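You operate a simulated robot arm through the tools that you are given. There is no shell and no other tool. Be economical: measure what you need, move in short steps, check, and stop when the job is done.

You are at the controls of a simulated robot arm. One attempt, no reset.

Task
Turn the number four red handle to 2. Take the orange block from the top of the white table and put it in the blue tub. Put the grey tape in the grey tray. Press the dose on button two times. Fetch the blue pad from the back of the test bench and set it on the small disc. Take the white stick and leave it on the top of the wooden bench. Fetch the measuring jug and set it on the ledge beside the sink. Any order will do. Set down upright: pad, measuring jug.

It is judged by the outcome, as a careful person would: the job done as asked, and still so three seconds after it is handed in. It fails if anything else is knocked over, pushed out of place, dropped, spilled or broken.

Robot
A 6-joint arm with a two-finger gripper on a trunk, on a base that drives. Base frame: it is fixed to the floor where the robot stands at the start and does not move with it; the origin is under the middle of the robot, x ahead of it, y to its left, z up. Units: mm, degrees, N and s.
With the tool pointing down near the work surface it reaches from about 340 to 840 mm from the robot's upright axis, wherever it stands. Its first joint turns from -166.0 to 166.0 degrees. Places, roughly: blue tub (26x19x9 cm) [1600, -2000, 800]; dose on button [-1300, 2500, 900]; grey tape (6x6x2 cm) [2400, -3900, 1500]; grey tray (49x29x9 cm) [1200, -1300, 800]; ledge beside the sink (19x36 cm) [-2300, 2100, 840]; measuring jug [-2750, 1750, 1000]; number four red handle [700, 0, 900]; orange block (6x3x2 cm) [1300, -1900, 700]; pad [-3000, 2000, 1000]; small disc (8x8x1 cm) [-3300, 1900, 900]; top of the wooden bench [300, 1400, 900]; white stick (3x2x11 cm) [-3400, 1400, 1000]. Payload 2.45 kg.
The TCP is the grasp point between the finger pads, 20 mm short of the fingertips. In the tool frame z runs along the fingers and y along their closing line. Largest opening 140 mm; the body of the gripper starts 168 mm behind the TCP.
Orientation is that of the tool frame in the base frame, as [roll, pitch, yaw] about the fixed x, y, z axes, in that order (R = Rz(yaw) Ry(pitch) Rx(roll)). With the fingers straight down and closing along the base's y, the tool's x points along the base's -x, its y along +y and its z along -z.

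Tools
- The arm moves only by the tool move_arm. Its argument "commands" is a list of rows, each an object of numbers (a shift or turn left out is 0, a gripper value left out holds the last): "dx", "dy", "dz": the shift along the tool's x, y, z in mm; "ax", "ay", "az": the turn, a rotation vector about the tool's x, y, z in degrees; "gripper": the finger opening in mm, from 0 to 140. In form: [{"dx": .., "dy": .., "dz": .., "ax": .., "ay": .., "az": .., "gripper": ..}, ...]. A call has 1 to 8 rows; each row is the pose to reach, as a shift and turn from the pose commanded when the call began, along the tool's axes at that moment. A row lasts 0.2 s, in which the tool goes at most 50 mm and 8.6 degrees; a call with a longer step from one row to the next is refused whole, and so is a gripper value outside its range. Where a pose cannot be reached the arm comes as near as it can. A force on the tool above 40 N (or 10 N above the force at the start of the call, whichever is more), or a blocked arm, ends the call early, and 0.2 s more pass. Each finger travels about 45 mm/s and halts on what it meets, pressing with about 34 N; the grip force reading is that of the motor and also rises with nothing between the fingers. The clock runs only during rows and for 0.2 s after the last one: add rows that repeat a pose to give the fingers time. It gives the time, the measured TCP pose, the force on the tool (base axes), the opening and the grip force at its end, in the units of the frame above (readings bear some noise), with the torque about the TCP (base axes, N m) and any sound that the robot's microphone picked up.
- Cameras (640 x 400 px; columns grow to the right, rows downward): "scene" is now at [74.4, 172.5, 1840.8]; the picture's right is [0.45, -0.89, 0.00], its down [-0.72, -0.36, -0.60] and it looks along [0.53, 0.27, -0.80] (base axes); focal length 249 px, centre (320, 200). "wrist" rides on the gripper at [78, 11, -209] in the tool frame; the picture's right is [-0.14, 0.99, 0.00], its down [-0.92, -0.13, -0.37] and it looks along [-0.37, -0.05, 0.93] (tool axes); focal length 280 px, centre (320, 200). There is no depth. A picture from a camera that has moved, and an enlarged one, comes with that camera's place and axes in the base frame and with its lens.
- grab_frame(camera): a new picture of that camera. No time passes.
- move_column(by): slides the trunk up (or, below 0, down) by that many mm; the arm and the scene camera ride with it, the base frame stays. It gives what a move gives, with no picture.
- base_move(legs): drives the robot by 1 to 6 legs, each [ahead, left, turn to the left] in mm, mm and degrees, along the robot's own axes; the way and the turn of a leg run together, so that a leg with both is an arc; at most 1500 mm and 180 degrees a leg. The arm and the cameras ride along, it lands a little off, and it stops where it bumps. It gives what a move gives.
- turn_head(pan, tilt): turns the head with the scene camera to pan (to the left, within 143 degrees either way) and tilt (down, from -29 to 69), counted from straight ahead of the robot. It gives what a move gives.
- enlarge(camera, box): a new picture of the part [left, top, right, bottom] of that camera's present view, enlarged. No time passes.
- close_job(): hands the job in; it is judged then, once.

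Go step by step. Nothing tells you exact positions but the pictures and the camera data: compare them with the known pose of the tool, close in by small moves and look again before you grip or let go. The budget is 186 turns and 148 pictures, counting those below and the enlarged ones. Unless the task says otherwise, let go and move clear before handing in, and close with one line.

The tools are called after "Emit:" as a command line: name --argument value ..., lists and objects as JSON in quotes. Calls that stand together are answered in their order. move_arm: Moves the arm, as the interface text tells. Its arguments: {"type":"object","properties":{"commands":{"type":"array","items":{"type":"object","properties":{"dx":{"type":"number"},"dy":{"type":"number"},"dz":{"type":"number"},"ax":{"type":"number"},"ay":{"type":"number"},"az":{"type":"number"},"gripper":{"type":"number"}}}}},"required":["commands"]} The other tools are called the same way: move_column (by) slides the trunk up or down; base_move (legs) drives the base; turn_head (pan, tilt) turns the head that bears the scene camera; grab_frame (camera) takes a picture; enlarge (camera, box) takes an enlarged picture of a part of a camera's view; close_job () hands the job in.

At the start:

```text
time_s: 0.0
position: [371.2, 306.0, 1172.1]
orientation: [179.9, 0.0, 180.0]
force: [-0.3, 0.5, -0.1]
ft_torque: [-0.03, 0.01, 0.0]
finger_gap: 140.0
grasp_force: 0.0
trunk travel left (down, up): [-100.0, 130.0]
robot x, y, heading: [1.9, -2.1, -0.1]
head pan, tilt: [26.7, 53.4]
```

scene: 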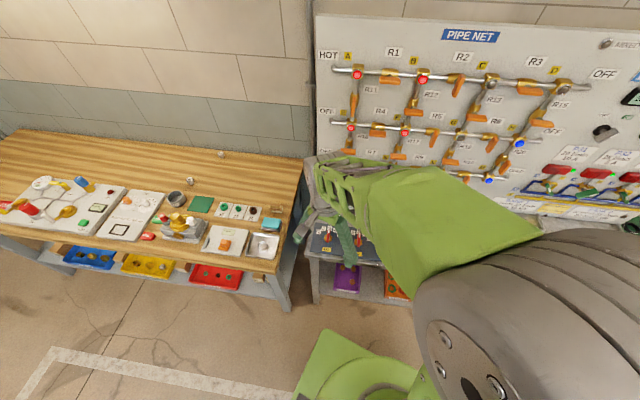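
wrist: 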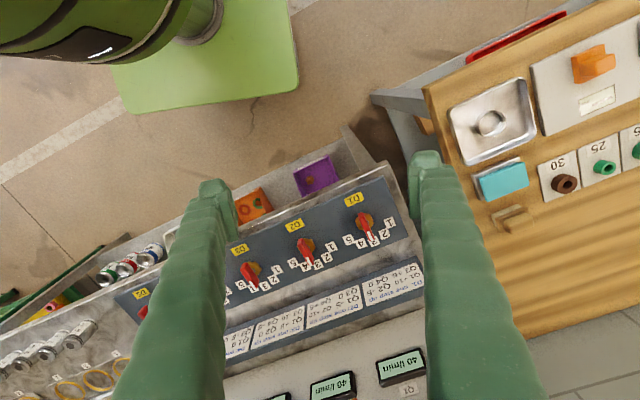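

I see a wooden bench to the left front and a panel with red dials (D1..D4) in front. First I look around.

Emit:
turn_head --pan -25 --tilt 45

Emit:
grab_frame --camera "scene"

Emit:
enlarge --camera "wrist" --box '[100, 160, 440, 400]'

Emit:
turn_head --pan -70 --tilt 30

Emit:
grab_frame --camera "scene"

Emit:
turn_head --pan 140 --tilt 25

Emit:
grab_frame --camera "scene"

```text
time_s: 1.2
position: [370.6, 305.9, 1172.4]
orientation: [-180.0, 0.1, -179.9]
force: [0.5, -0.8, -0.1]
ft_torque: [-0.01, -0.01, 0.02]
finger_gap: 140.0
grasp_force: 0.1
trunk travel left (down, up): [-100.0, 130.0]
robot x, y, heading: [-2.6, 2.1, 0.0]
head pan, tilt: [-25.0, 45.0]
```

```text
145 pictures are left
camera scene: at [82.2, 105.1, 1852.1], right [-0.42, -0.91, 0.0], down [-0.64, 0.3, -0.71], along [0.64, -0.3, -0.71], focal length 249 px, centre (320, 200)
```

scene: 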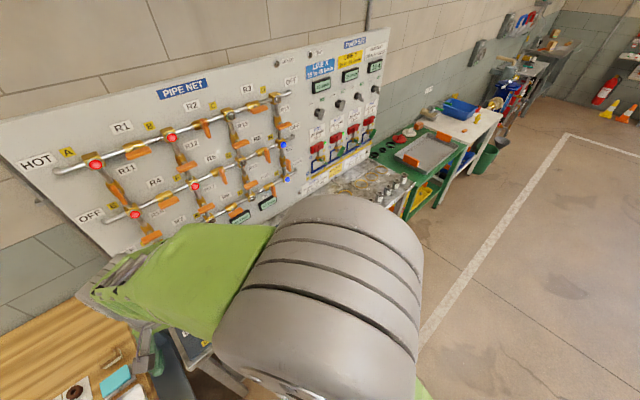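

```text
1.67 times, centred on (270, 280) of wrist
camera zoom: at [292.6, 317.0, 1381.0], right [0.14, 0.99, 0.0], down [0.92, -0.13, 0.37], along [0.37, -0.05, -0.93], focal length 467 px, centre (403, 67)
```

zoom: 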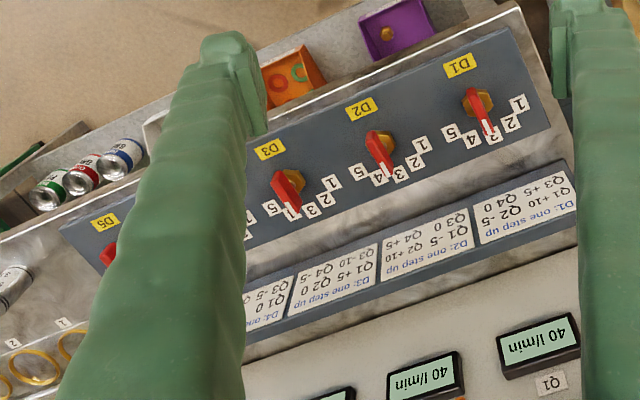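

```text
time_s: 2.3
position: [371.6, 306.6, 1171.9]
orientation: [180.0, 0.0, 180.0]
force: [0.2, 0.9, -0.8]
ft_torque: [0.03, 0.01, 0.0]
finger_gap: 139.9
grasp_force: 0.1
trunk travel left (down, up): [-100.0, 130.0]
robot x, y, heading: [-1.0, -0.5, 0.1]
head pan, tilt: [-70.0, 30.0]
```

```text
143 pictures are left
camera scene: at [39.5, 54.4, 1874.7], right [-0.94, -0.34, 0.0], down [-0.17, 0.47, -0.87], along [0.3, -0.81, -0.5], focal length 249 px, centre (320, 200)
```

scene: 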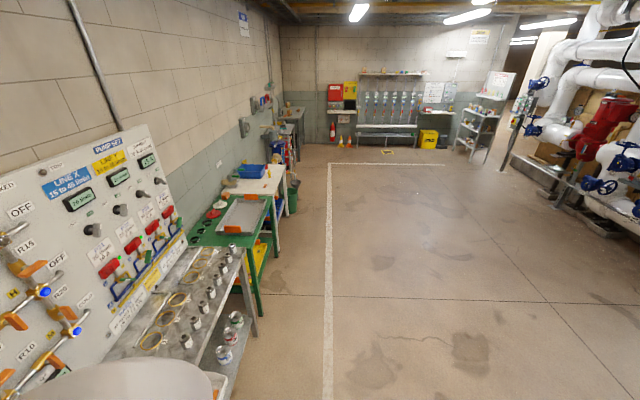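

```text
time_s: 5.4
position: [370.9, 306.0, 1172.5]
orientation: [-180.0, 0.1, 180.0]
force: [0.5, 0.1, 0.8]
ft_torque: [-0.01, 0.01, 0.02]
finger_gap: 140.0
grasp_force: 0.1
trunk travel left (down, up): [-100.0, 130.0]
robot x, y, heading: [1.4, -0.3, 0.1]
head pan, tilt: [140.0, 25.0]
```

```text
142 pictures are left
camera scene: at [-62.1, 198.6, 1882.7], right [0.64, 0.77, 0.0], down [0.32, -0.27, -0.91], along [-0.69, 0.58, -0.42], focal length 249 px, centre (320, 200)
```

scene: 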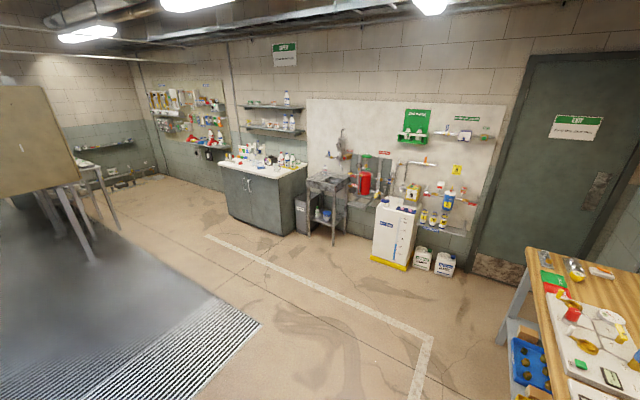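

The D4 dial is hidden behind the finger, around (660, 5). I shift the hand sideways to see it.

Emit:
move_arm --commands '[{"dy": -50}, {"dy": -100}, {"dy": -150}, {"dy": -200}, {"dy": -250}, {"dy": -290}, {"dy": -290}]'

Emit:
grab_frame --camera "wrist"

Emit:
turn_head --pan 0 --tilt 60

Emit:
grab_frame --camera "scene"

```text
time_s: 7.0
position: [370.4, 18.0, 1172.3]
orientation: [180.0, 0.0, -180.0]
force: [0.1, 0.4, 0.0]
ft_torque: [0.03, 0.0, 0.01]
finger_gap: 139.8
grasp_force: 0.0
trunk travel left (down, up): [-100.0, 130.0]
robot x, y, heading: [1.4, -0.3, 0.1]
head pan, tilt: [140.0, 25.0]
```

```text
141 pictures are left
camera wrist: at [291.3, 27.8, 1381.4], right [0.14, 0.99, 0.0], down [0.92, -0.13, 0.37], along [0.37, -0.05, -0.93], focal length 280 px, centre (320, 200)
```

wrist: 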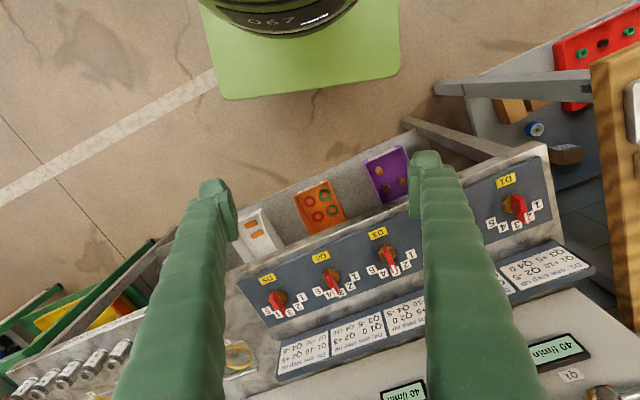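

```text
time_s: 9.2
position: [370.9, 19.0, 1172.7]
orientation: [180.0, 0.0, -179.9]
force: [-0.4, 0.3, -0.9]
ft_torque: [0.0, 0.0, -0.01]
finger_gap: 140.2
grasp_force: 0.0
trunk travel left (down, up): [-100.0, 130.0]
robot x, y, heading: [-1.3, -1.2, 0.0]
head pan, tilt: [0.0, 60.0]
```

```text
140 pictures are left
camera scene: at [75.2, 139.4, 1832.7], right [0.0, -1.0, 0.0], down [-0.87, 0.0, -0.5], along [0.5, 0.0, -0.87], focal length 249 px, centre (320, 200)
```

scene: 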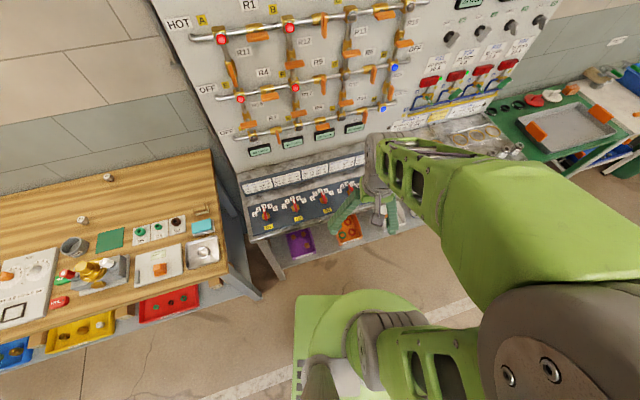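

Emit:
enlarge --camera "wrist" --box '[230, 200, 430, 330]'

```text
3.08 times, centred on (330, 265) of wrist
camera zoom: at [291.5, 28.0, 1381.4], right [0.14, 0.99, 0.0], down [0.92, -0.13, 0.37], along [0.37, -0.05, -0.93], focal length 863 px, centre (289, 0)
```

zoom: 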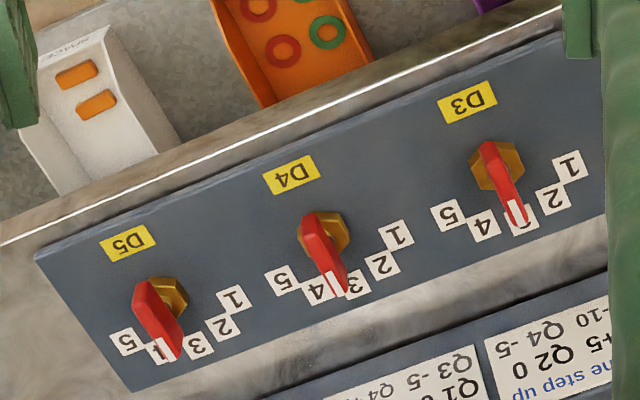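

Emit:
enlarge --camera "scene" --box '[230, 140, 390, 240]'

```text
4.00 times, centred on (310, 190) of scene
camera zoom: at [75.2, 139.4, 1832.7], right [0.0, -1.0, 0.0], down [-0.87, 0.0, -0.5], along [0.5, 0.0, -0.87], focal length 997 px, centre (360, 240)
```

zoom: 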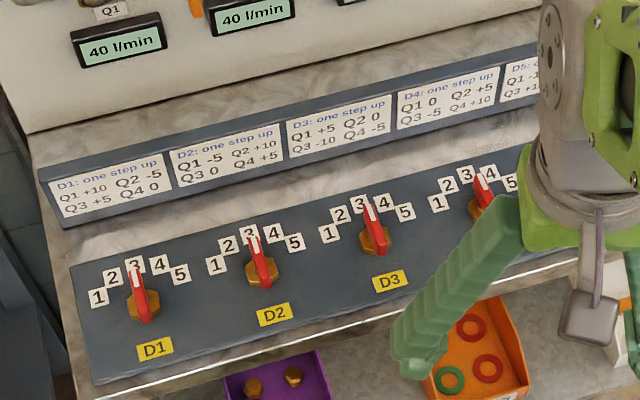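

D4 sits at about (673, 8, 872), pointing somewhere between 3 and 4. I hover above it for a closer look.

Emit:
move_arm --commands '[{"dx": -48}, {"dx": -96}, {"dx": -144, "dy": -3}, {"dx": -190, "dz": 10, "dy": -5}, {"dx": -230, "dz": 35, "dy": -7}, {"dx": -265, "dz": 65, "dy": -10}, {"dx": -290, "dz": 100, "dy": -10}, {"dx": -300, "dz": 140, "dy": -10}]'

Emit:
grab_frame --camera "wrist"

Emit:
grab_frame --camera "scene"

```text
time_s: 11.0
position: [670.8, 5.8, 1031.6]
orientation: [180.0, -0.1, 179.9]
force: [-0.7, 0.8, -0.7]
ft_torque: [-0.02, 0.0, 0.0]
finger_gap: 140.0
grasp_force: 0.1
trunk travel left (down, up): [-100.0, 130.0]
robot x, y, heading: [-1.3, 3.5, -0.1]
head pan, tilt: [0.0, 60.0]
```

```text
137 pictures are left
camera wrist: at [593.5, 16.4, 1239.3], right [0.14, 0.99, 0.0], down [0.92, -0.13, 0.37], along [0.37, -0.05, -0.93], focal length 280 px, centre (320, 200)
```

wrist: 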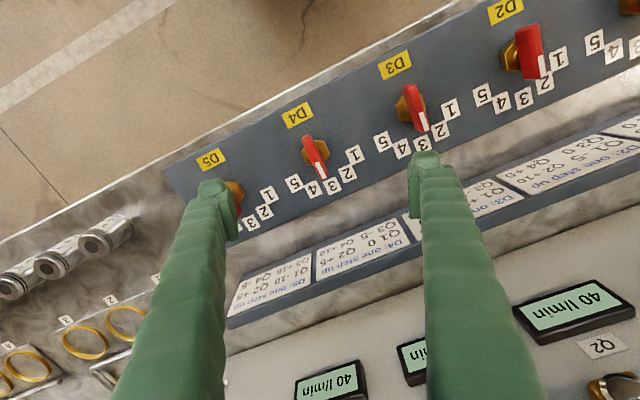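

```text
136 pictures are left
camera scene: at [76.0, 139.4, 1832.6], right [0.0, -1.0, 0.0], down [-0.87, 0.0, -0.5], along [0.5, 0.0, -0.87], focal length 249 px, centre (320, 200)
```

scene: 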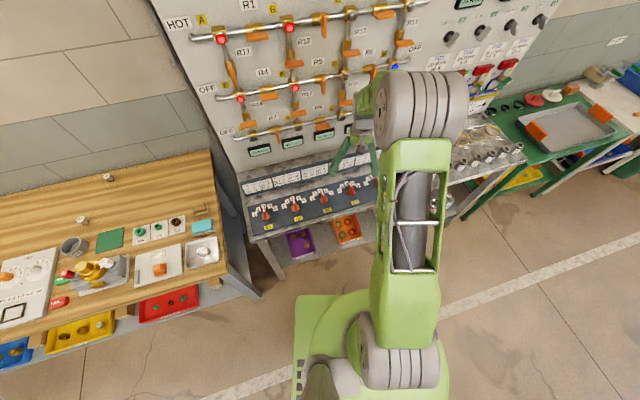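

Emit:
enlarge --camera "wrist" --box '[250, 90, 410, 200]'

```text
3.64 times, centred on (330, 145) of wrist
camera zoom: at [593.5, 16.4, 1239.3], right [0.14, 0.99, 0.0], down [0.92, -0.13, 0.37], along [0.37, -0.05, -0.93], focal length 1020 px, centre (284, 400)
```

zoom: 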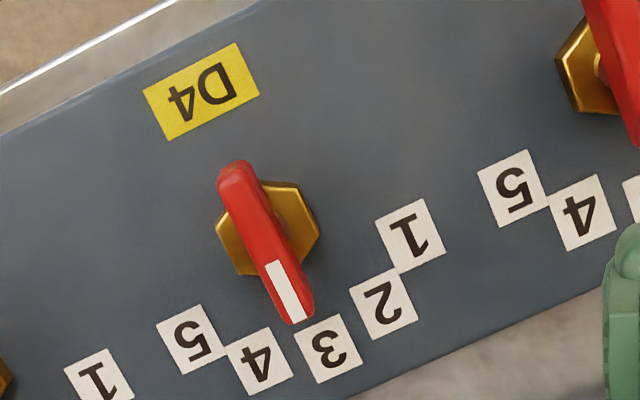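

D4 points at 3, with its axis near (672, 1) and the handle heading about 14°. I align the fingers across it and descend part way.

Emit:
move_arm --commands '[{"az": -7, "dy": -3, "dz": 30, "gripper": 60}, {"az": -14, "dy": -4, "dz": 70}, {"az": -14, "dy": -4, "dz": 105}, {"az": -14, "dy": -4, "dz": 105}, {"az": -14, "dy": -4, "dz": 105}]'

Emit:
grab_frame --camera "wrist"

```text
time_s: 12.2
position: [670.5, 1.7, 927.8]
orientation: [179.9, 0.0, -166.0]
force: [0.4, -0.2, 0.0]
ft_torque: [-0.04, -0.01, -0.02]
finger_gap: 60.1
grasp_force: 0.1
trunk travel left (down, up): [-100.0, 130.0]
robot x, y, heading: [0.1, -0.1, 0.0]
head pan, tilt: [0.0, 60.0]
```

```text
134 pictures are left
camera wrist: at [591.9, -6.3, 1136.1], right [-0.11, 0.99, 0.0], down [0.92, 0.1, 0.37], along [0.37, 0.04, -0.93], focal length 280 px, centre (320, 200)
```

wrist: 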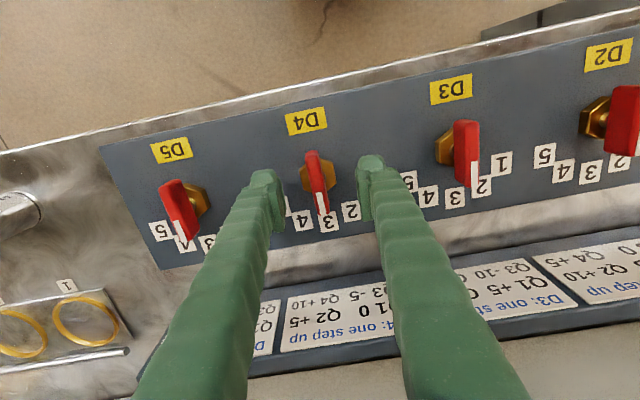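

Emit:
move_arm --commands '[{"dz": 10}, {"dz": 18}, {"dz": 24}, {"dz": 24}]'

Emit:
enlarge --camera "wrist" --box '[230, 120, 410, 240]'

```text
time_s: 13.2
position: [671.0, 0.6, 902.5]
orientation: [-180.0, -0.1, -166.0]
force: [0.8, 0.1, -1.0]
ft_torque: [0.01, 0.0, 0.0]
finger_gap: 60.0
grasp_force: 0.0
trunk travel left (down, up): [-100.0, 130.0]
robot x, y, heading: [-1.1, -2.0, 0.1]
head pan, tilt: [0.0, 60.0]
```

```text
3.33 times, centred on (320, 180) of wrist
camera zoom: at [592.4, -6.2, 1111.8], right [-0.11, 0.99, 0.0], down [0.92, 0.1, 0.37], along [0.37, 0.04, -0.93], focal length 935 px, centre (320, 267)
```

zoom: 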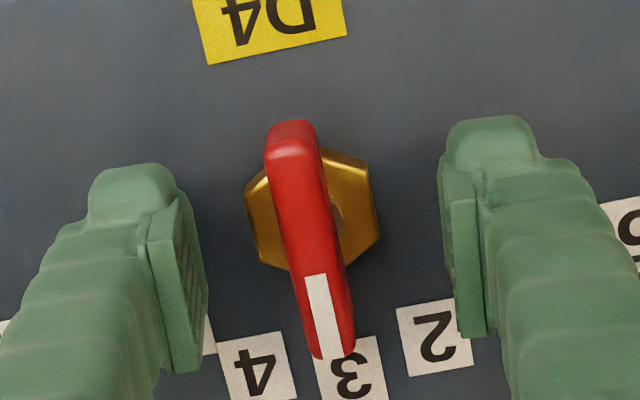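

Emit:
move_arm --commands '[{"dz": 4, "gripper": 40}, {"dz": 4, "gripper": 20}, {"dz": 4, "gripper": 5}, {"dz": 4, "gripper": 5}, {"dz": 4, "gripper": 5}]'

Emit:
enlarge --camera "wrist" --box '[230, 120, 410, 240]'

```text
time_s: 14.4
position: [672.1, 0.7, 901.0]
orientation: [-179.9, 0.3, -166.0]
force: [4.5, -14.2, 31.3]
ft_torque: [0.42, 0.24, -0.02]
finger_gap: 15.9
grasp_force: 41.5
trunk travel left (down, up): [-100.0, 130.0]
robot x, y, heading: [-0.0, 0.4, -0.1]
head pan, tilt: [0.0, 60.0]
```

```text
3.33 times, centred on (320, 180) of wrist
camera zoom: at [592.1, -8.1, 1110.0], right [-0.11, 0.99, 0.0], down [0.92, 0.1, 0.37], along [0.37, 0.04, -0.93], focal length 935 px, centre (320, 267)
```

zoom: 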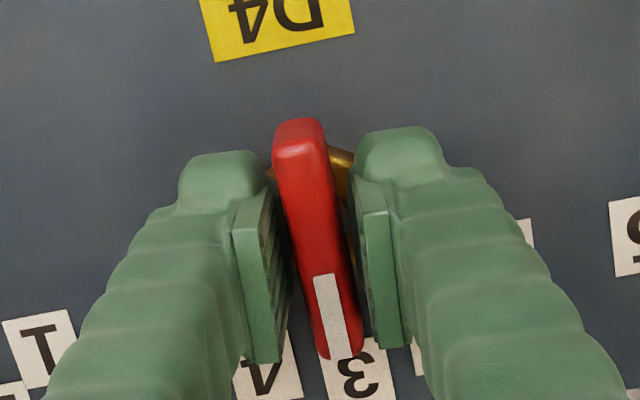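

Emit:
move_arm --commands '[{"dz": -4}, {"dz": -4, "az": -7}, {"dz": -4, "az": -14}, {"dz": -4, "az": -21}, {"dz": -4, "az": -28}, {"dz": -4, "az": -31}, {"dz": -4, "az": -31}]'

Emit:
enlarge --camera "wrist" --box '[230, 120, 410, 240]'

```text
time_s: 16.0
position: [671.4, 1.8, 902.7]
orientation: [-180.0, 0.0, -135.0]
force: [13.1, -14.2, 5.3]
ft_torque: [-0.12, -0.14, 0.04]
finger_gap: 11.1
grasp_force: 38.3
trunk travel left (down, up): [-100.0, 130.0]
robot x, y, heading: [-2.0, -1.9, -0.1]
head pan, tilt: [0.0, 60.0]
```

```text
3.33 times, centred on (320, 180) of wrist
camera zoom: at [608.4, -46.4, 1111.6], right [-0.6, 0.8, 0.0], down [0.74, 0.56, 0.37], along [0.29, 0.22, -0.93], focal length 935 px, centre (320, 267)
```

zoom: 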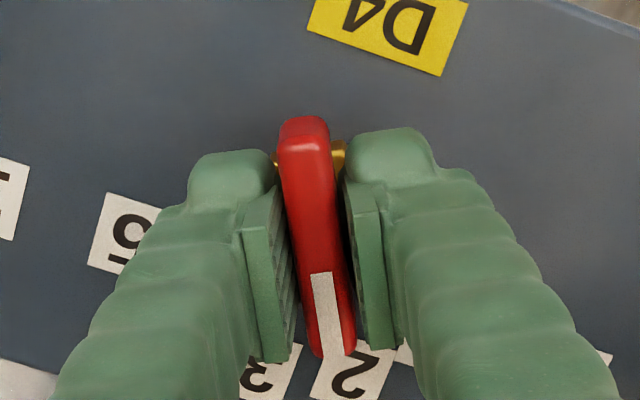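

The handle now points at 2. I open, rise and check.

Emit:
move_arm --commands '[{"gripper": 40}, {"gripper": 60}, {"gripper": 60}, {"dz": -40}, {"dz": -80}, {"dz": -120}]'

Emit:
grab_frame --camera "wrist"

```text
time_s: 17.4
position: [671.0, 3.1, 1022.7]
orientation: [-179.9, 0.0, -135.0]
force: [1.2, -0.4, 0.7]
ft_torque: [0.02, 0.01, 0.0]
finger_gap: 60.3
grasp_force: 0.0
trunk travel left (down, up): [-100.0, 130.0]
robot x, y, heading: [3.1, -0.7, 0.1]
head pan, tilt: [0.0, 60.0]
```

```text
130 pictures are left
camera wrist: at [608.1, -44.6, 1232.3], right [-0.6, 0.8, 0.0], down [0.74, 0.56, 0.37], along [0.29, 0.22, -0.93], focal length 280 px, centre (320, 200)
```

wrist: 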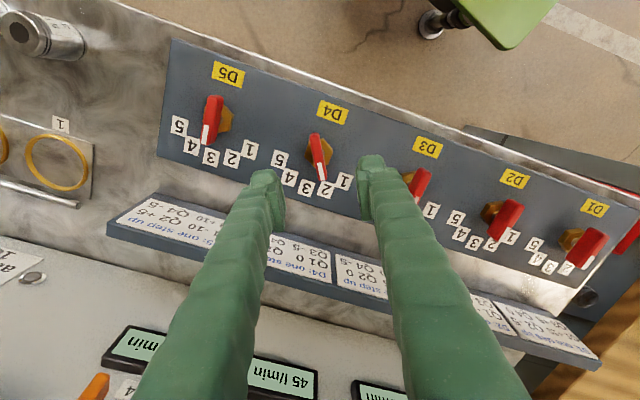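

D4 is at 2. Now I retract the arm and drive toward the white table.

Emit:
move_arm --commands '[{"dz": -45}, {"dz": -90, "dx": 10, "dy": 10}, {"dz": -120, "dx": 35, "dy": 35, "az": 8}, {"dz": -150, "dx": 65, "dy": 65, "az": 16}, {"dz": -150, "dx": 100, "dy": 100, "az": 24}, {"dz": -150, "dx": 135, "dy": 135, "az": 32}, {"dz": -150, "dx": 170, "dy": 170, "az": 40}, {"dz": -150, "dx": 204, "dy": 204, "az": 45}]'

Emit:
turn_head --pan -60 --tilt 35

Emit:
grab_frame --camera "scene"

Emit:
enlarge --camera "scene" --box '[160, 60, 320, 240]'

```text
refused: row 4 steps farther than a row can; nothing moved
```

```text
time_s: 18.7
position: [671.9, 3.4, 1021.8]
orientation: [-180.0, 0.0, -135.0]
force: [0.4, -0.7, 0.0]
ft_torque: [0.01, -0.03, 0.01]
finger_gap: 60.0
grasp_force: 0.0
trunk travel left (down, up): [-100.0, 130.0]
robot x, y, heading: [-0.0, -3.3, 0.1]
head pan, tilt: [-60.0, 35.0]
```

```text
129 pictures are left
camera scene: at [52.6, 63.2, 1866.9], right [-0.87, -0.5, 0.0], down [-0.29, 0.5, -0.82], along [0.41, -0.71, -0.57], focal length 249 px, centre (320, 200)
```

scene: 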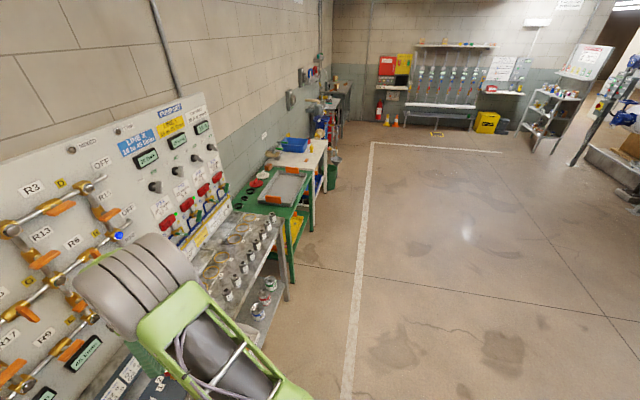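

```text
2.22 times, centred on (240, 150) of scene
camera zoom: at [52.6, 63.2, 1866.9], right [-0.87, -0.5, 0.0], down [-0.29, 0.5, -0.82], along [0.41, -0.71, -0.57], focal length 554 px, centre (498, 311)
```

zoom: 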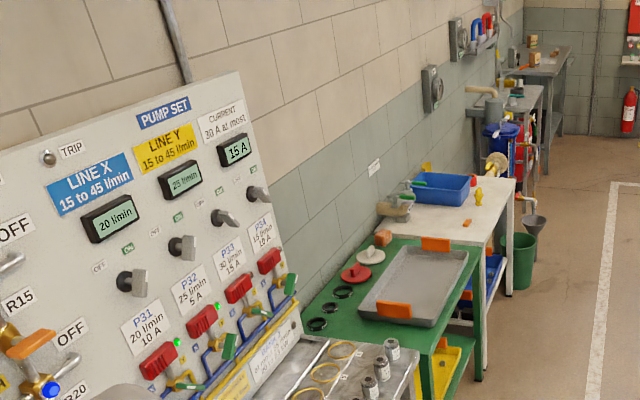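

Emit:
move_arm --commands '[{"dz": -45}, {"dz": -90, "dx": 8, "dy": 8}, {"dz": -120, "dx": 30, "dy": 30, "az": 8}, {"dz": -140, "dx": 60, "dy": 60, "az": 16}, {"dz": -150, "dx": 92, "dy": 92, "az": 24}, {"dz": -150, "dx": 126, "dy": 126, "az": 32}, {"dz": -150, "dx": 160, "dy": 160, "az": 40}, {"dz": -150, "dx": 194, "dy": 194, "az": 45}]'

```text
time_s: 20.5
position: [394.6, 3.6, 1173.8]
orientation: [-180.0, 0.1, 179.8]
force: [-0.9, 1.1, -0.6]
ft_torque: [-0.01, -0.09, -0.02]
finger_gap: 60.3
grasp_force: 0.1
trunk travel left (down, up): [-100.0, 130.0]
robot x, y, heading: [1.0, 3.9, -0.1]
head pan, tilt: [-60.0, 35.0]
```

I drive along the benches to stand in front of the white table, keeping some distance first.

Emit:
base_move --legs '[[340, -1065, 0], [370, -1065, 0], [0, 0, 20]]'

Emit:
turn_head --pan 0 --tilt 40

Emit:
grab_frame --camera "scene"

Emit:
grab_frame --camera "wrist"

```text
time_s: 40.5
position: [1083.3, -1989.3, 1173.3]
orientation: [180.0, -0.1, -160.1]
force: [-0.2, 0.3, -1.1]
ft_torque: [0.02, -0.01, -0.02]
finger_gap: 59.9
grasp_force: 0.1
trunk travel left (down, up): [-100.0, 130.0]
robot x, y, heading: [710.3, -2131.4, 20.0]
head pan, tilt: [-60.0, 35.0]
```

```text
time_s: 41.8
position: [1082.0, -1990.4, 1172.7]
orientation: [-179.9, 0.1, -159.9]
force: [0.4, 1.0, -0.1]
ft_torque: [0.02, 0.0, -0.02]
finger_gap: 60.1
grasp_force: 0.0
trunk travel left (down, up): [-100.0, 130.0]
robot x, y, heading: [712.4, -2129.1, 20.2]
head pan, tilt: [0.0, 40.0]
```

```text
127 pictures are left
camera scene: at [751.7, -1966.1, 1859.4], right [0.34, -0.94, 0.0], down [-0.6, -0.22, -0.77], along [0.72, 0.26, -0.64], focal length 249 px, centre (320, 200)
```

scene: 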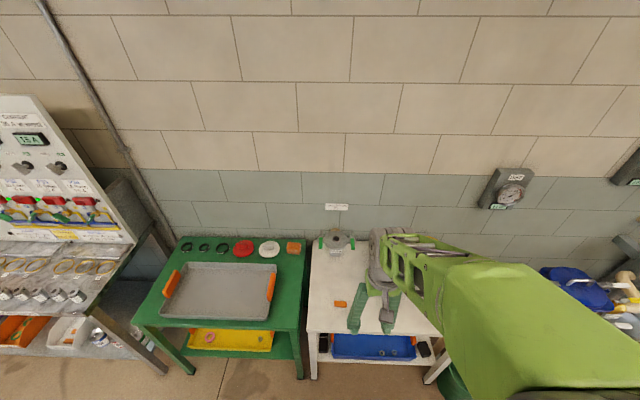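

```text
126 pictures are left
camera wrist: at [1005.1, -2006.7, 1382.4], right [-0.21, 0.98, 0.0], down [0.91, 0.2, 0.37], along [0.36, 0.08, -0.93], focal length 280 px, centre (320, 200)
```

wrist: 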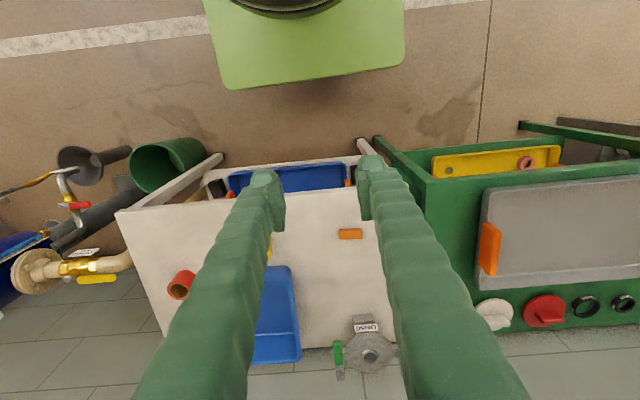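

The orange block on the white table is at about (1319, -1860, 762), with the tub behind and to the right. I drive 130 mm closer.

Emit:
base_move --legs '[[130, 0, 0]]'

Emit:
enlarge --camera "wrist" --box '[200, 80, 520, 280]'

```text
time_s: 43.0
position: [1204.4, -1946.1, 1174.6]
orientation: [179.9, -0.1, -160.0]
force: [0.6, -0.2, 0.2]
ft_torque: [-0.01, 0.11, 0.03]
finger_gap: 59.9
grasp_force: 0.1
trunk travel left (down, up): [-100.0, 130.0]
robot x, y, heading: [832.0, -2087.0, 20.0]
head pan, tilt: [0.0, 40.0]
```

```text
2.00 times, centred on (360, 180) of wrist
camera zoom: at [1127.7, -1962.4, 1382.1], right [-0.21, 0.98, 0.0], down [0.91, 0.19, 0.37], along [0.36, 0.08, -0.93], focal length 561 px, centre (240, 240)
```

zoom: 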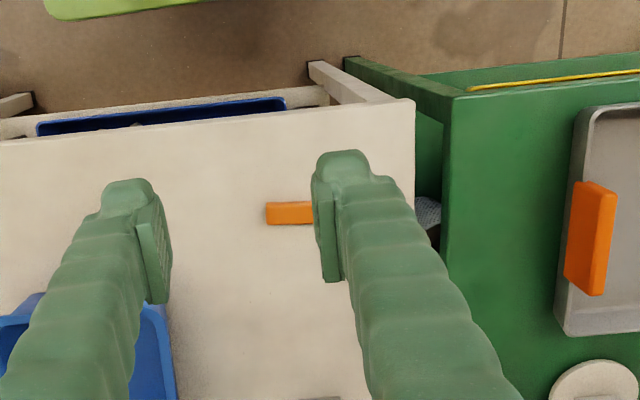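

Emit:
move_arm --commands '[{"dx": -45, "dy": 14, "gripper": 100}, {"dx": -90, "dy": 28}, {"dx": -137, "dy": 42}, {"dx": -137, "dy": 42, "dz": 50}, {"dx": -137, "dy": 42, "dz": 100}, {"dx": -137, "dy": 42, "dz": 150}, {"dx": -137, "dy": 42, "dz": 200}, {"dx": -137, "dy": 42, "dz": 250}]'

Emit:
grab_frame --camera "wrist"

```text
time_s: 44.8
position: [1318.7, -1860.7, 922.2]
orientation: [179.9, 0.0, -160.0]
force: [0.4, 0.0, -0.6]
ft_torque: [-0.01, 0.02, -0.02]
finger_gap: 100.0
grasp_force: 0.0
trunk travel left (down, up): [-100.0, 130.0]
robot x, y, heading: [833.2, -2085.9, 19.9]
head pan, tilt: [0.0, 40.0]
```

```text
124 pictures are left
camera wrist: at [1242.1, -1876.8, 1131.9], right [-0.21, 0.98, 0.0], down [0.91, 0.19, 0.37], along [0.36, 0.08, -0.93], focal length 280 px, centre (320, 200)
```

wrist: 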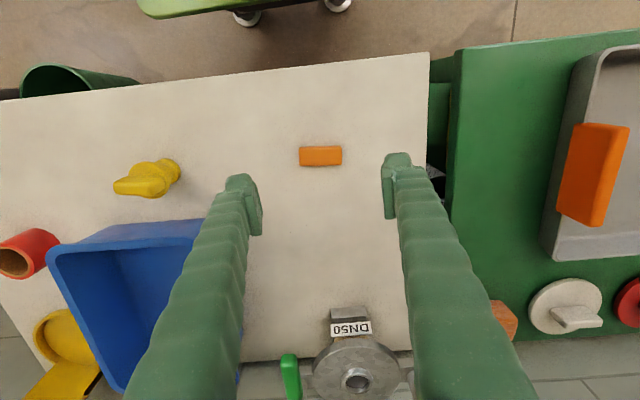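

Emit:
move_arm --commands '[{"dx": -4, "dz": 45}, {"dx": -4, "dz": 90}, {"dx": -4, "dz": 125}, {"dx": -4, "dz": 140}, {"dx": -4, "dz": 140}]'

Emit:
grab_frame --camera "wrist"

```text
time_s: 46.0
position: [1322.8, -1859.3, 784.0]
orientation: [-180.0, 0.0, -160.0]
force: [-0.3, -0.6, 1.2]
ft_torque: [-0.03, -0.03, -0.04]
finger_gap: 100.0
grasp_force: 0.0
trunk travel left (down, up): [-100.0, 130.0]
robot x, y, heading: [834.1, -2081.2, 20.2]
head pan, tilt: [0.0, 40.0]
```

```text
123 pictures are left
camera wrist: at [1244.8, -1874.9, 992.6], right [-0.21, 0.98, 0.0], down [0.91, 0.19, 0.37], along [0.36, 0.08, -0.93], focal length 280 px, centre (320, 200)
```

wrist: 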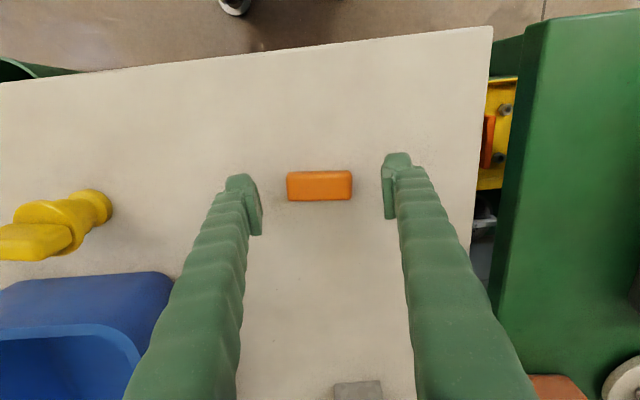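

Emit:
move_arm --commands '[{"dz": 6}, {"dz": 12}, {"dz": 16}, {"dz": 16}]'

Emit:
grab_frame --camera "wrist"

```text
time_s: 47.0
position: [1323.3, -1859.7, 767.1]
orientation: [180.0, 0.0, -160.1]
force: [0.0, -0.5, 0.6]
ft_torque: [0.0, 0.03, 0.01]
finger_gap: 100.0
grasp_force: 0.1
trunk travel left (down, up): [-100.0, 130.0]
robot x, y, heading: [832.1, -2085.7, 19.9]
head pan, tilt: [0.0, 40.0]
```

```text
122 pictures are left
camera wrist: at [1245.1, -1875.5, 976.3], right [-0.21, 0.98, 0.0], down [0.91, 0.19, 0.37], along [0.36, 0.08, -0.93], focal length 280 px, centre (320, 200)
```

wrist: 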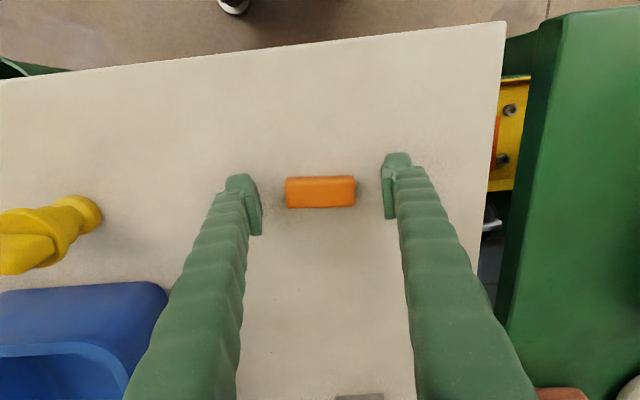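

Emit:
move_arm --commands '[{"dz": 4}, {"dz": 8}, {"dz": 8}]'

Emit:
move_arm --commands '[{"gripper": 80}, {"gripper": 60}, {"gripper": 50}, {"gripper": 45}, {"gripper": 45}, {"gripper": 45}]'

Emit:
grab_frame --camera "wrist"

```text
time_s: 47.8
position: [1322.3, -1859.0, 759.4]
orientation: [179.9, 0.0, -160.0]
force: [0.3, 0.7, -0.2]
ft_torque: [-0.01, 0.01, 0.02]
finger_gap: 100.3
grasp_force: 0.0
trunk travel left (down, up): [-100.0, 130.0]
robot x, y, heading: [830.9, -2082.7, 19.9]
head pan, tilt: [0.0, 40.0]
```

```text
time_s: 49.2
position: [1322.6, -1858.9, 759.4]
orientation: [-179.9, 0.0, -160.0]
force: [0.7, 0.2, 6.4]
ft_torque: [0.01, 0.03, 0.0]
finger_gap: 59.3
grasp_force: 34.0
trunk travel left (down, up): [-100.0, 130.0]
robot x, y, heading: [831.3, -2086.0, 20.0]
head pan, tilt: [0.0, 40.0]
```

```text
121 pictures are left
camera wrist: at [1244.7, -1875.6, 968.2], right [-0.21, 0.98, 0.0], down [0.91, 0.19, 0.37], along [0.36, 0.08, -0.93], focal length 280 px, centre (320, 200)
```

wrist: 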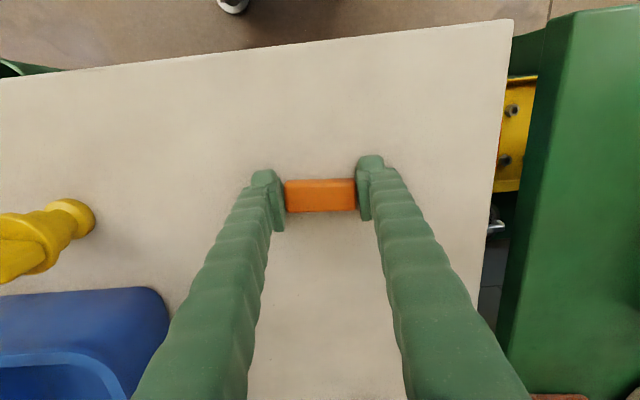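

Block gripped. I lift it and carry it over the tub.

Emit:
move_arm --commands '[{"dz": -50}, {"dz": -100}, {"dz": -150}, {"dz": -200}, {"dz": -205, "dx": -20, "dy": -40}, {"dz": -205, "dx": -45, "dy": -80}, {"dz": -205, "dx": -70, "dy": -120}, {"dz": -205, "dx": -70, "dy": -120}]'

Emit:
move_arm --commands '[{"dx": -25, "dy": -35}, {"dx": -55, "dy": -70}, {"dx": -88, "dy": -108}, {"dx": -88, "dy": -111}]'

Emit:
grab_frame --camera "wrist"

Emit:
grab_frame --camera "scene"

```text
time_s: 51.0
position: [1427.7, -1947.7, 965.0]
orientation: [179.9, -0.1, -160.1]
force: [-0.6, -0.6, 0.0]
ft_torque: [0.05, -0.01, 0.0]
finger_gap: 59.4
grasp_force: 33.6
trunk travel left (down, up): [-100.0, 130.0]
robot x, y, heading: [834.6, -2085.6, 20.0]
head pan, tilt: [0.0, 40.0]
```

```text
refused: row 3 steps farther than a row can; nothing moved
```

```text
120 pictures are left
camera wrist: at [1351.2, -1964.7, 1174.2], right [-0.21, 0.98, 0.0], down [0.91, 0.2, 0.37], along [0.36, 0.08, -0.93], focal length 280 px, centre (320, 200)
```

wrist: 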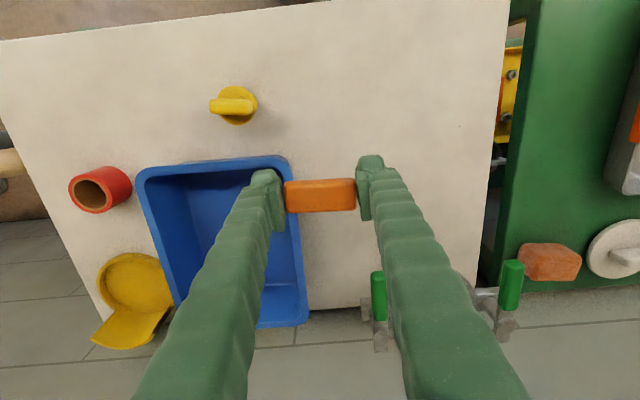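

```text
119 pictures are left
camera scene: at [873.1, -1921.9, 1859.4], right [0.34, -0.94, 0.0], down [-0.6, -0.22, -0.77], along [0.72, 0.26, -0.64], focal length 249 px, centre (320, 200)
```

scene: 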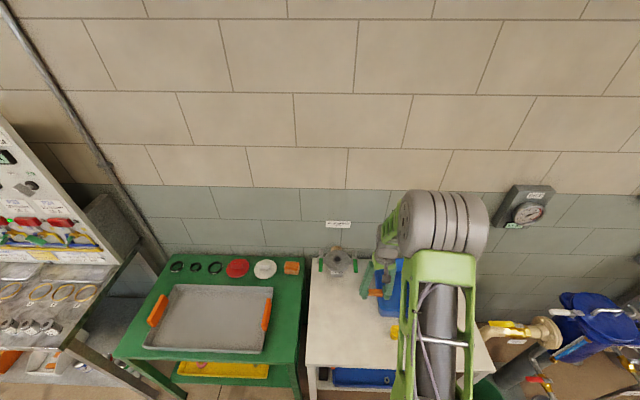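

Emit:
move_arm --commands '[{"dx": -25, "dy": -32}, {"dx": -50, "dy": -64}, {"dx": -72, "dy": -96}, {"dx": -94, "dy": -127}, {"dx": -94, "dy": -127}]'

Emit:
grab_frame --camera "wrist"

```text
time_s: 52.2
position: [1559.1, -2035.2, 963.7]
orientation: [180.0, 0.0, -160.0]
force: [-0.2, 1.1, 0.6]
ft_torque: [-0.03, 0.0, 0.01]
finger_gap: 59.1
grasp_force: 34.0
trunk travel left (down, up): [-100.0, 130.0]
robot x, y, heading: [834.1, -2086.0, 20.0]
head pan, tilt: [0.0, 40.0]
```

```text
118 pictures are left
camera wrist: at [1482.7, -2051.2, 1173.3], right [-0.21, 0.98, 0.0], down [0.91, 0.19, 0.37], along [0.36, 0.08, -0.93], focal length 280 px, centre (320, 200)
```

wrist: 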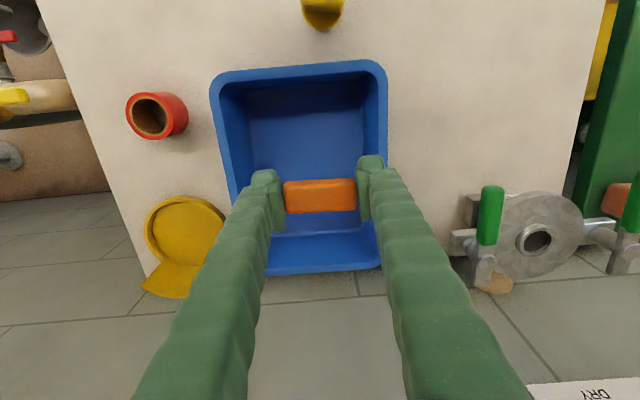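

Emit:
move_arm --commands '[{"dy": -12, "dz": 45}, {"dy": -12, "dz": 90}, {"dy": -12, "dz": 135}, {"dy": -12, "dz": 170}, {"dy": -12, "dz": 185}, {"dy": -12, "dz": 192}, {"dy": -12, "dz": 192}]'

Emit:
grab_frame --camera "wrist"

```text
time_s: 53.8
position: [1565.4, -2047.3, 771.7]
orientation: [180.0, 0.1, -160.0]
force: [0.0, 0.2, -0.7]
ft_torque: [0.01, -0.01, 0.03]
finger_gap: 59.0
grasp_force: 34.2
trunk travel left (down, up): [-100.0, 130.0]
robot x, y, heading: [837.0, -2084.0, 20.1]
head pan, tilt: [0.0, 40.0]
```

```text
117 pictures are left
camera wrist: at [1487.5, -2063.2, 980.6], right [-0.21, 0.98, 0.0], down [0.91, 0.19, 0.37], along [0.36, 0.08, -0.93], focal length 280 px, centre (320, 200)
```

wrist: 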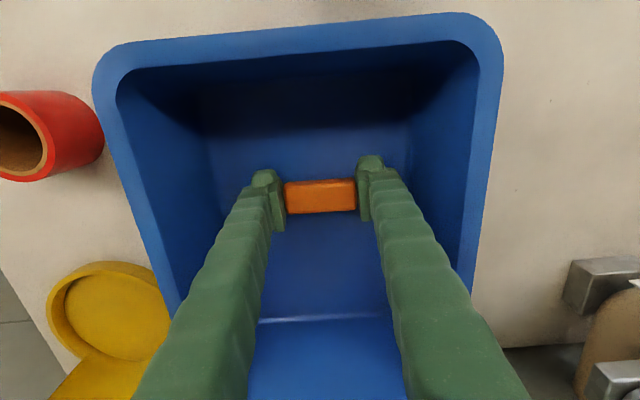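

Inside the tub. I lower a little more, release, and rise.

Emit:
move_arm --commands '[{"dz": 4}, {"dz": 6, "gripper": 70}, {"dz": 6, "gripper": 85}, {"dz": 6, "gripper": 85}, {"dz": -40}, {"dz": -90}, {"dz": -140}, {"dz": -190}]'

Emit:
grab_frame --camera "wrist"

```text
time_s: 55.6
position: [1562.7, -2044.9, 963.1]
orientation: [179.9, -0.1, -159.9]
force: [-0.4, 0.2, 0.1]
ft_torque: [-0.01, -0.05, 0.01]
finger_gap: 85.0
grasp_force: 0.2
trunk travel left (down, up): [-100.0, 130.0]
robot x, y, heading: [831.4, -2086.1, 20.2]
head pan, tilt: [0.0, 40.0]
```

```text
116 pictures are left
camera wrist: at [1485.5, -2061.9, 1172.1], right [-0.21, 0.98, 0.0], down [0.91, 0.19, 0.37], along [0.36, 0.08, -0.93], focal length 280 px, centre (320, 200)
```

wrist: 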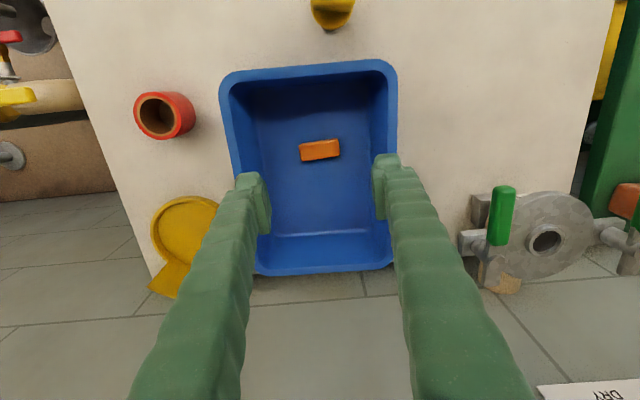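

Emit:
move_arm --commands '[{"dz": -50}, {"dz": -100}, {"dz": -150}, {"dz": -190, "dx": 15, "dy": 10}, {"dz": -200, "dx": 50, "dy": 35}, {"dz": -200, "dx": 88, "dy": 60}, {"dz": -200, "dx": 126, "dy": 86}, {"dz": -200, "dx": 164, "dy": 112}]'

Emit:
move_arm --commands '[{"dx": 38, "dy": 26}, {"dx": 76, "dy": 52}, {"dx": 114, "dy": 78}, {"dx": 142, "dy": 99}]'

Emit:
turn_head --pan -60 --tilt 15

Emit:
grab_frame --camera "scene"

Emit:
turn_head --pan -110 --tilt 20

Emit:
grab_frame --camera "scene"

```text
time_s: 57.4
position: [1370.0, -1996.8, 1162.8]
orientation: [-180.0, 0.1, -160.0]
force: [-0.3, 0.0, 0.3]
ft_torque: [0.0, -0.06, -0.01]
finger_gap: 84.9
grasp_force: 0.0
trunk travel left (down, up): [-100.0, 130.0]
robot x, y, heading: [834.1, -2084.6, 19.9]
head pan, tilt: [0.0, 40.0]
```

```text
time_s: 58.4
position: [1203.7, -1951.5, 1162.1]
orientation: [-180.0, 0.1, -160.0]
force: [0.5, -0.1, -0.2]
ft_torque: [0.03, -0.02, 0.01]
finger_gap: 85.1
grasp_force: 0.0
trunk travel left (down, up): [-100.0, 130.0]
robot x, y, heading: [831.5, -2084.5, 20.1]
head pan, tilt: [0.0, 40.0]
```

```text
time_s: 59.7
position: [1204.8, -1950.9, 1160.8]
orientation: [180.0, 0.0, -160.0]
force: [0.3, 0.2, 0.0]
ft_torque: [0.0, -0.01, 0.02]
finger_gap: 85.1
grasp_force: 0.0
trunk travel left (down, up): [-100.0, 130.0]
robot x, y, heading: [834.2, -2085.4, 20.3]
head pan, tilt: [-60.0, 15.0]
```

```text
115 pictures are left
camera scene: at [864.8, -2011.0, 1898.9], right [-0.64, -0.77, 0.0], down [-0.2, 0.17, -0.97], along [0.74, -0.62, -0.26], focal length 249 px, centre (320, 200)
```

scene: 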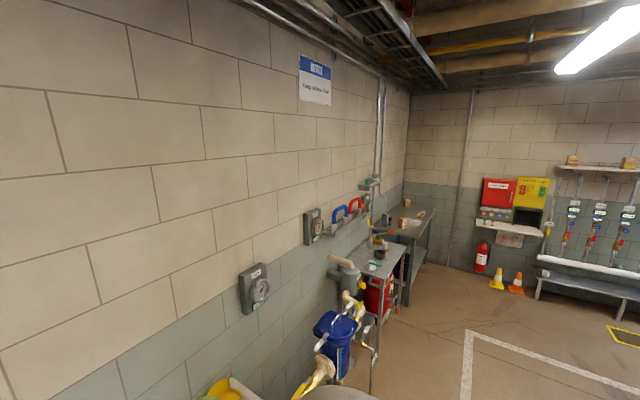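

```text
time_s: 60.9
position: [1205.2, -1951.9, 1161.4]
orientation: [-179.9, 0.1, -160.0]
force: [0.0, 1.1, 0.4]
ft_torque: [0.0, -0.02, 0.02]
finger_gap: 85.0
grasp_force: 0.0
trunk travel left (down, up): [-100.0, 130.0]
robot x, y, heading: [833.5, -2084.7, 19.8]
head pan, tilt: [-110.0, 20.0]
```

```text
114 pictures are left
camera scene: at [793.2, -2044.1, 1890.8], right [-1.0, 0.0, 0.0], down [0.0, 0.34, -0.94], along [0.0, -0.94, -0.34], focal length 249 px, centre (320, 200)
```

scene: 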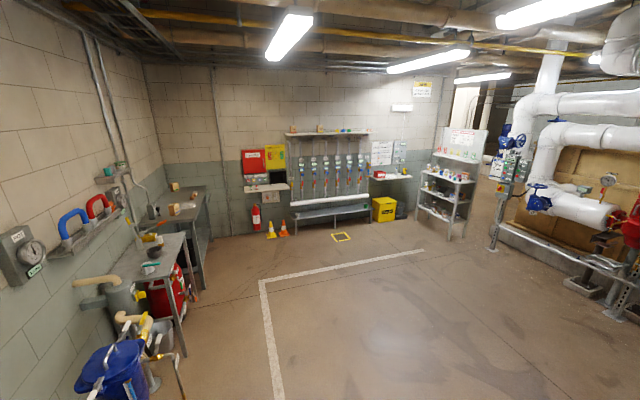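

Emit:
enlarge --camera "scene" --box '[70, 140, 230, 280]'

Emit:
turn_head --pan -70 --tilt 15

Emit:
enlarge --camera "scene" --box '[220, 140, 380, 260]'

```text
2.86 times, centred on (150, 210) of scene
camera zoom: at [793.2, -2044.1, 1890.8], right [-1.0, 0.0, 0.0], down [0.0, 0.34, -0.94], along [0.0, -0.94, -0.34], focal length 712 px, centre (806, 171)
```

zoom: 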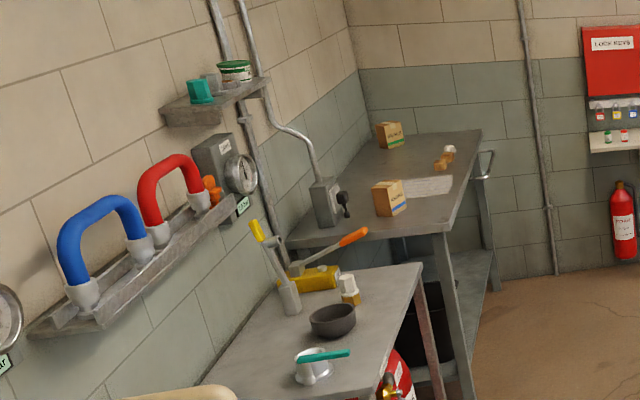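

```text
time_s: 62.0
position: [1204.8, -1951.7, 1161.4]
orientation: [179.9, 0.0, -160.0]
force: [0.0, 0.1, 1.0]
ft_torque: [-0.01, 0.0, -0.01]
finger_gap: 85.1
grasp_force: 0.1
trunk travel left (down, up): [-100.0, 130.0]
robot x, y, heading: [833.4, -2085.2, 19.9]
head pan, tilt: [-70.0, 15.0]
```

```text
3.33 times, centred on (300, 200) of scene
camera zoom: at [853.2, -2022.6, 1898.9], right [-0.77, -0.64, 0.0], down [-0.17, 0.2, -0.97], along [0.62, -0.74, -0.26], focal length 831 px, centre (387, 200)
```

zoom: 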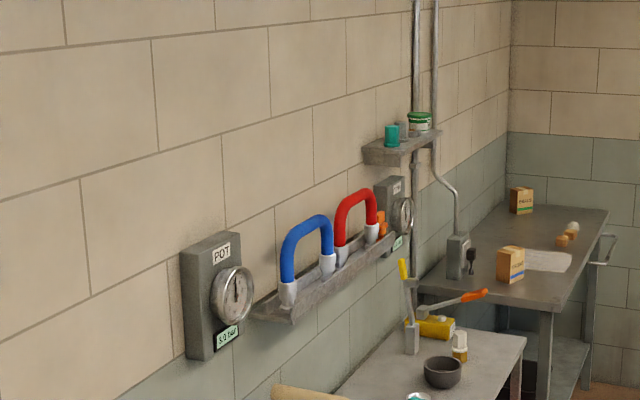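

The tape stands on the small wall shelf at about (2390, -3930, 1465). I back off from the table and drive over there.

Emit:
base_move --legs '[[-150, 0, 0], [-16, -1156, 0], [-16, -1156, 3]]'

Emit:
turn_head --pan 0 --tilt 30

Emit:
grab_frame --camera "scene"

```text
time_s: 83.3
position: [1856.5, -4147.6, 1160.9]
orientation: [-179.9, 0.0, -157.0]
force: [0.3, 0.2, -0.2]
ft_torque: [0.02, -0.01, 0.01]
finger_gap: 85.2
grasp_force: 0.1
trunk travel left (down, up): [-100.0, 130.0]
robot x, y, heading: [1491.9, -4301.5, 23.0]
head pan, tilt: [-70.0, 15.0]
```

```text
time_s: 84.8
position: [1857.3, -4147.9, 1161.1]
orientation: [-180.0, 0.0, -156.9]
force: [0.5, 0.7, 0.2]
ft_torque: [0.0, 0.01, 0.0]
finger_gap: 84.9
grasp_force: 0.0
trunk travel left (down, up): [-100.0, 130.0]
robot x, y, heading: [1493.0, -4301.8, 23.1]
head pan, tilt: [0.0, 30.0]
```

```text
111 pictures are left
camera scene: at [1528.0, -4134.8, 1874.8], right [0.39, -0.92, 0.0], down [-0.46, -0.2, -0.87], along [0.8, 0.34, -0.5], focal length 249 px, centre (320, 200)
```

scene: 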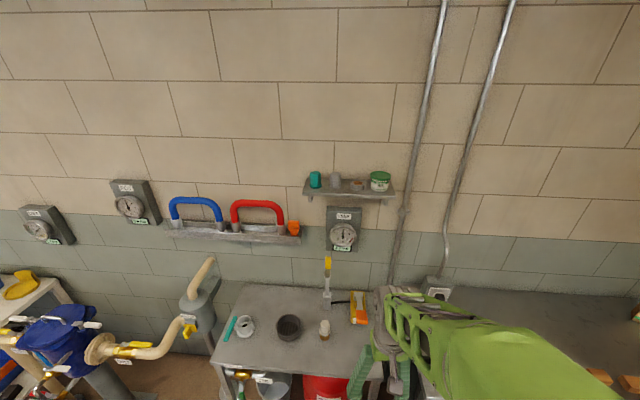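

Emit:
enlarge --camera "scene" --box '[290, 150, 410, 225]'

```text
5.33 times, centred on (350, 188) of scene
camera zoom: at [1528.0, -4134.8, 1874.8], right [0.39, -0.92, 0.0], down [-0.46, -0.2, -0.87], along [0.8, 0.34, -0.5], focal length 1330 px, centre (160, 267)
```

zoom: 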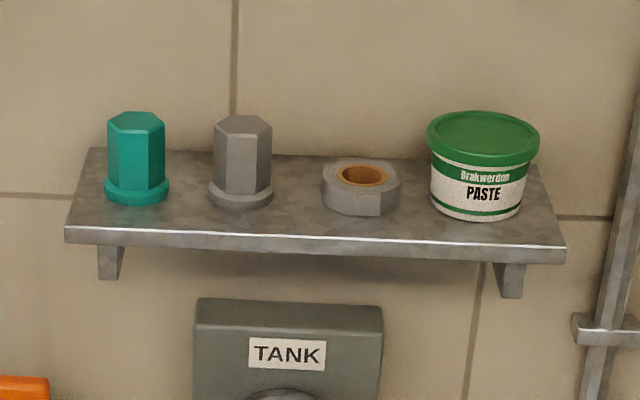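

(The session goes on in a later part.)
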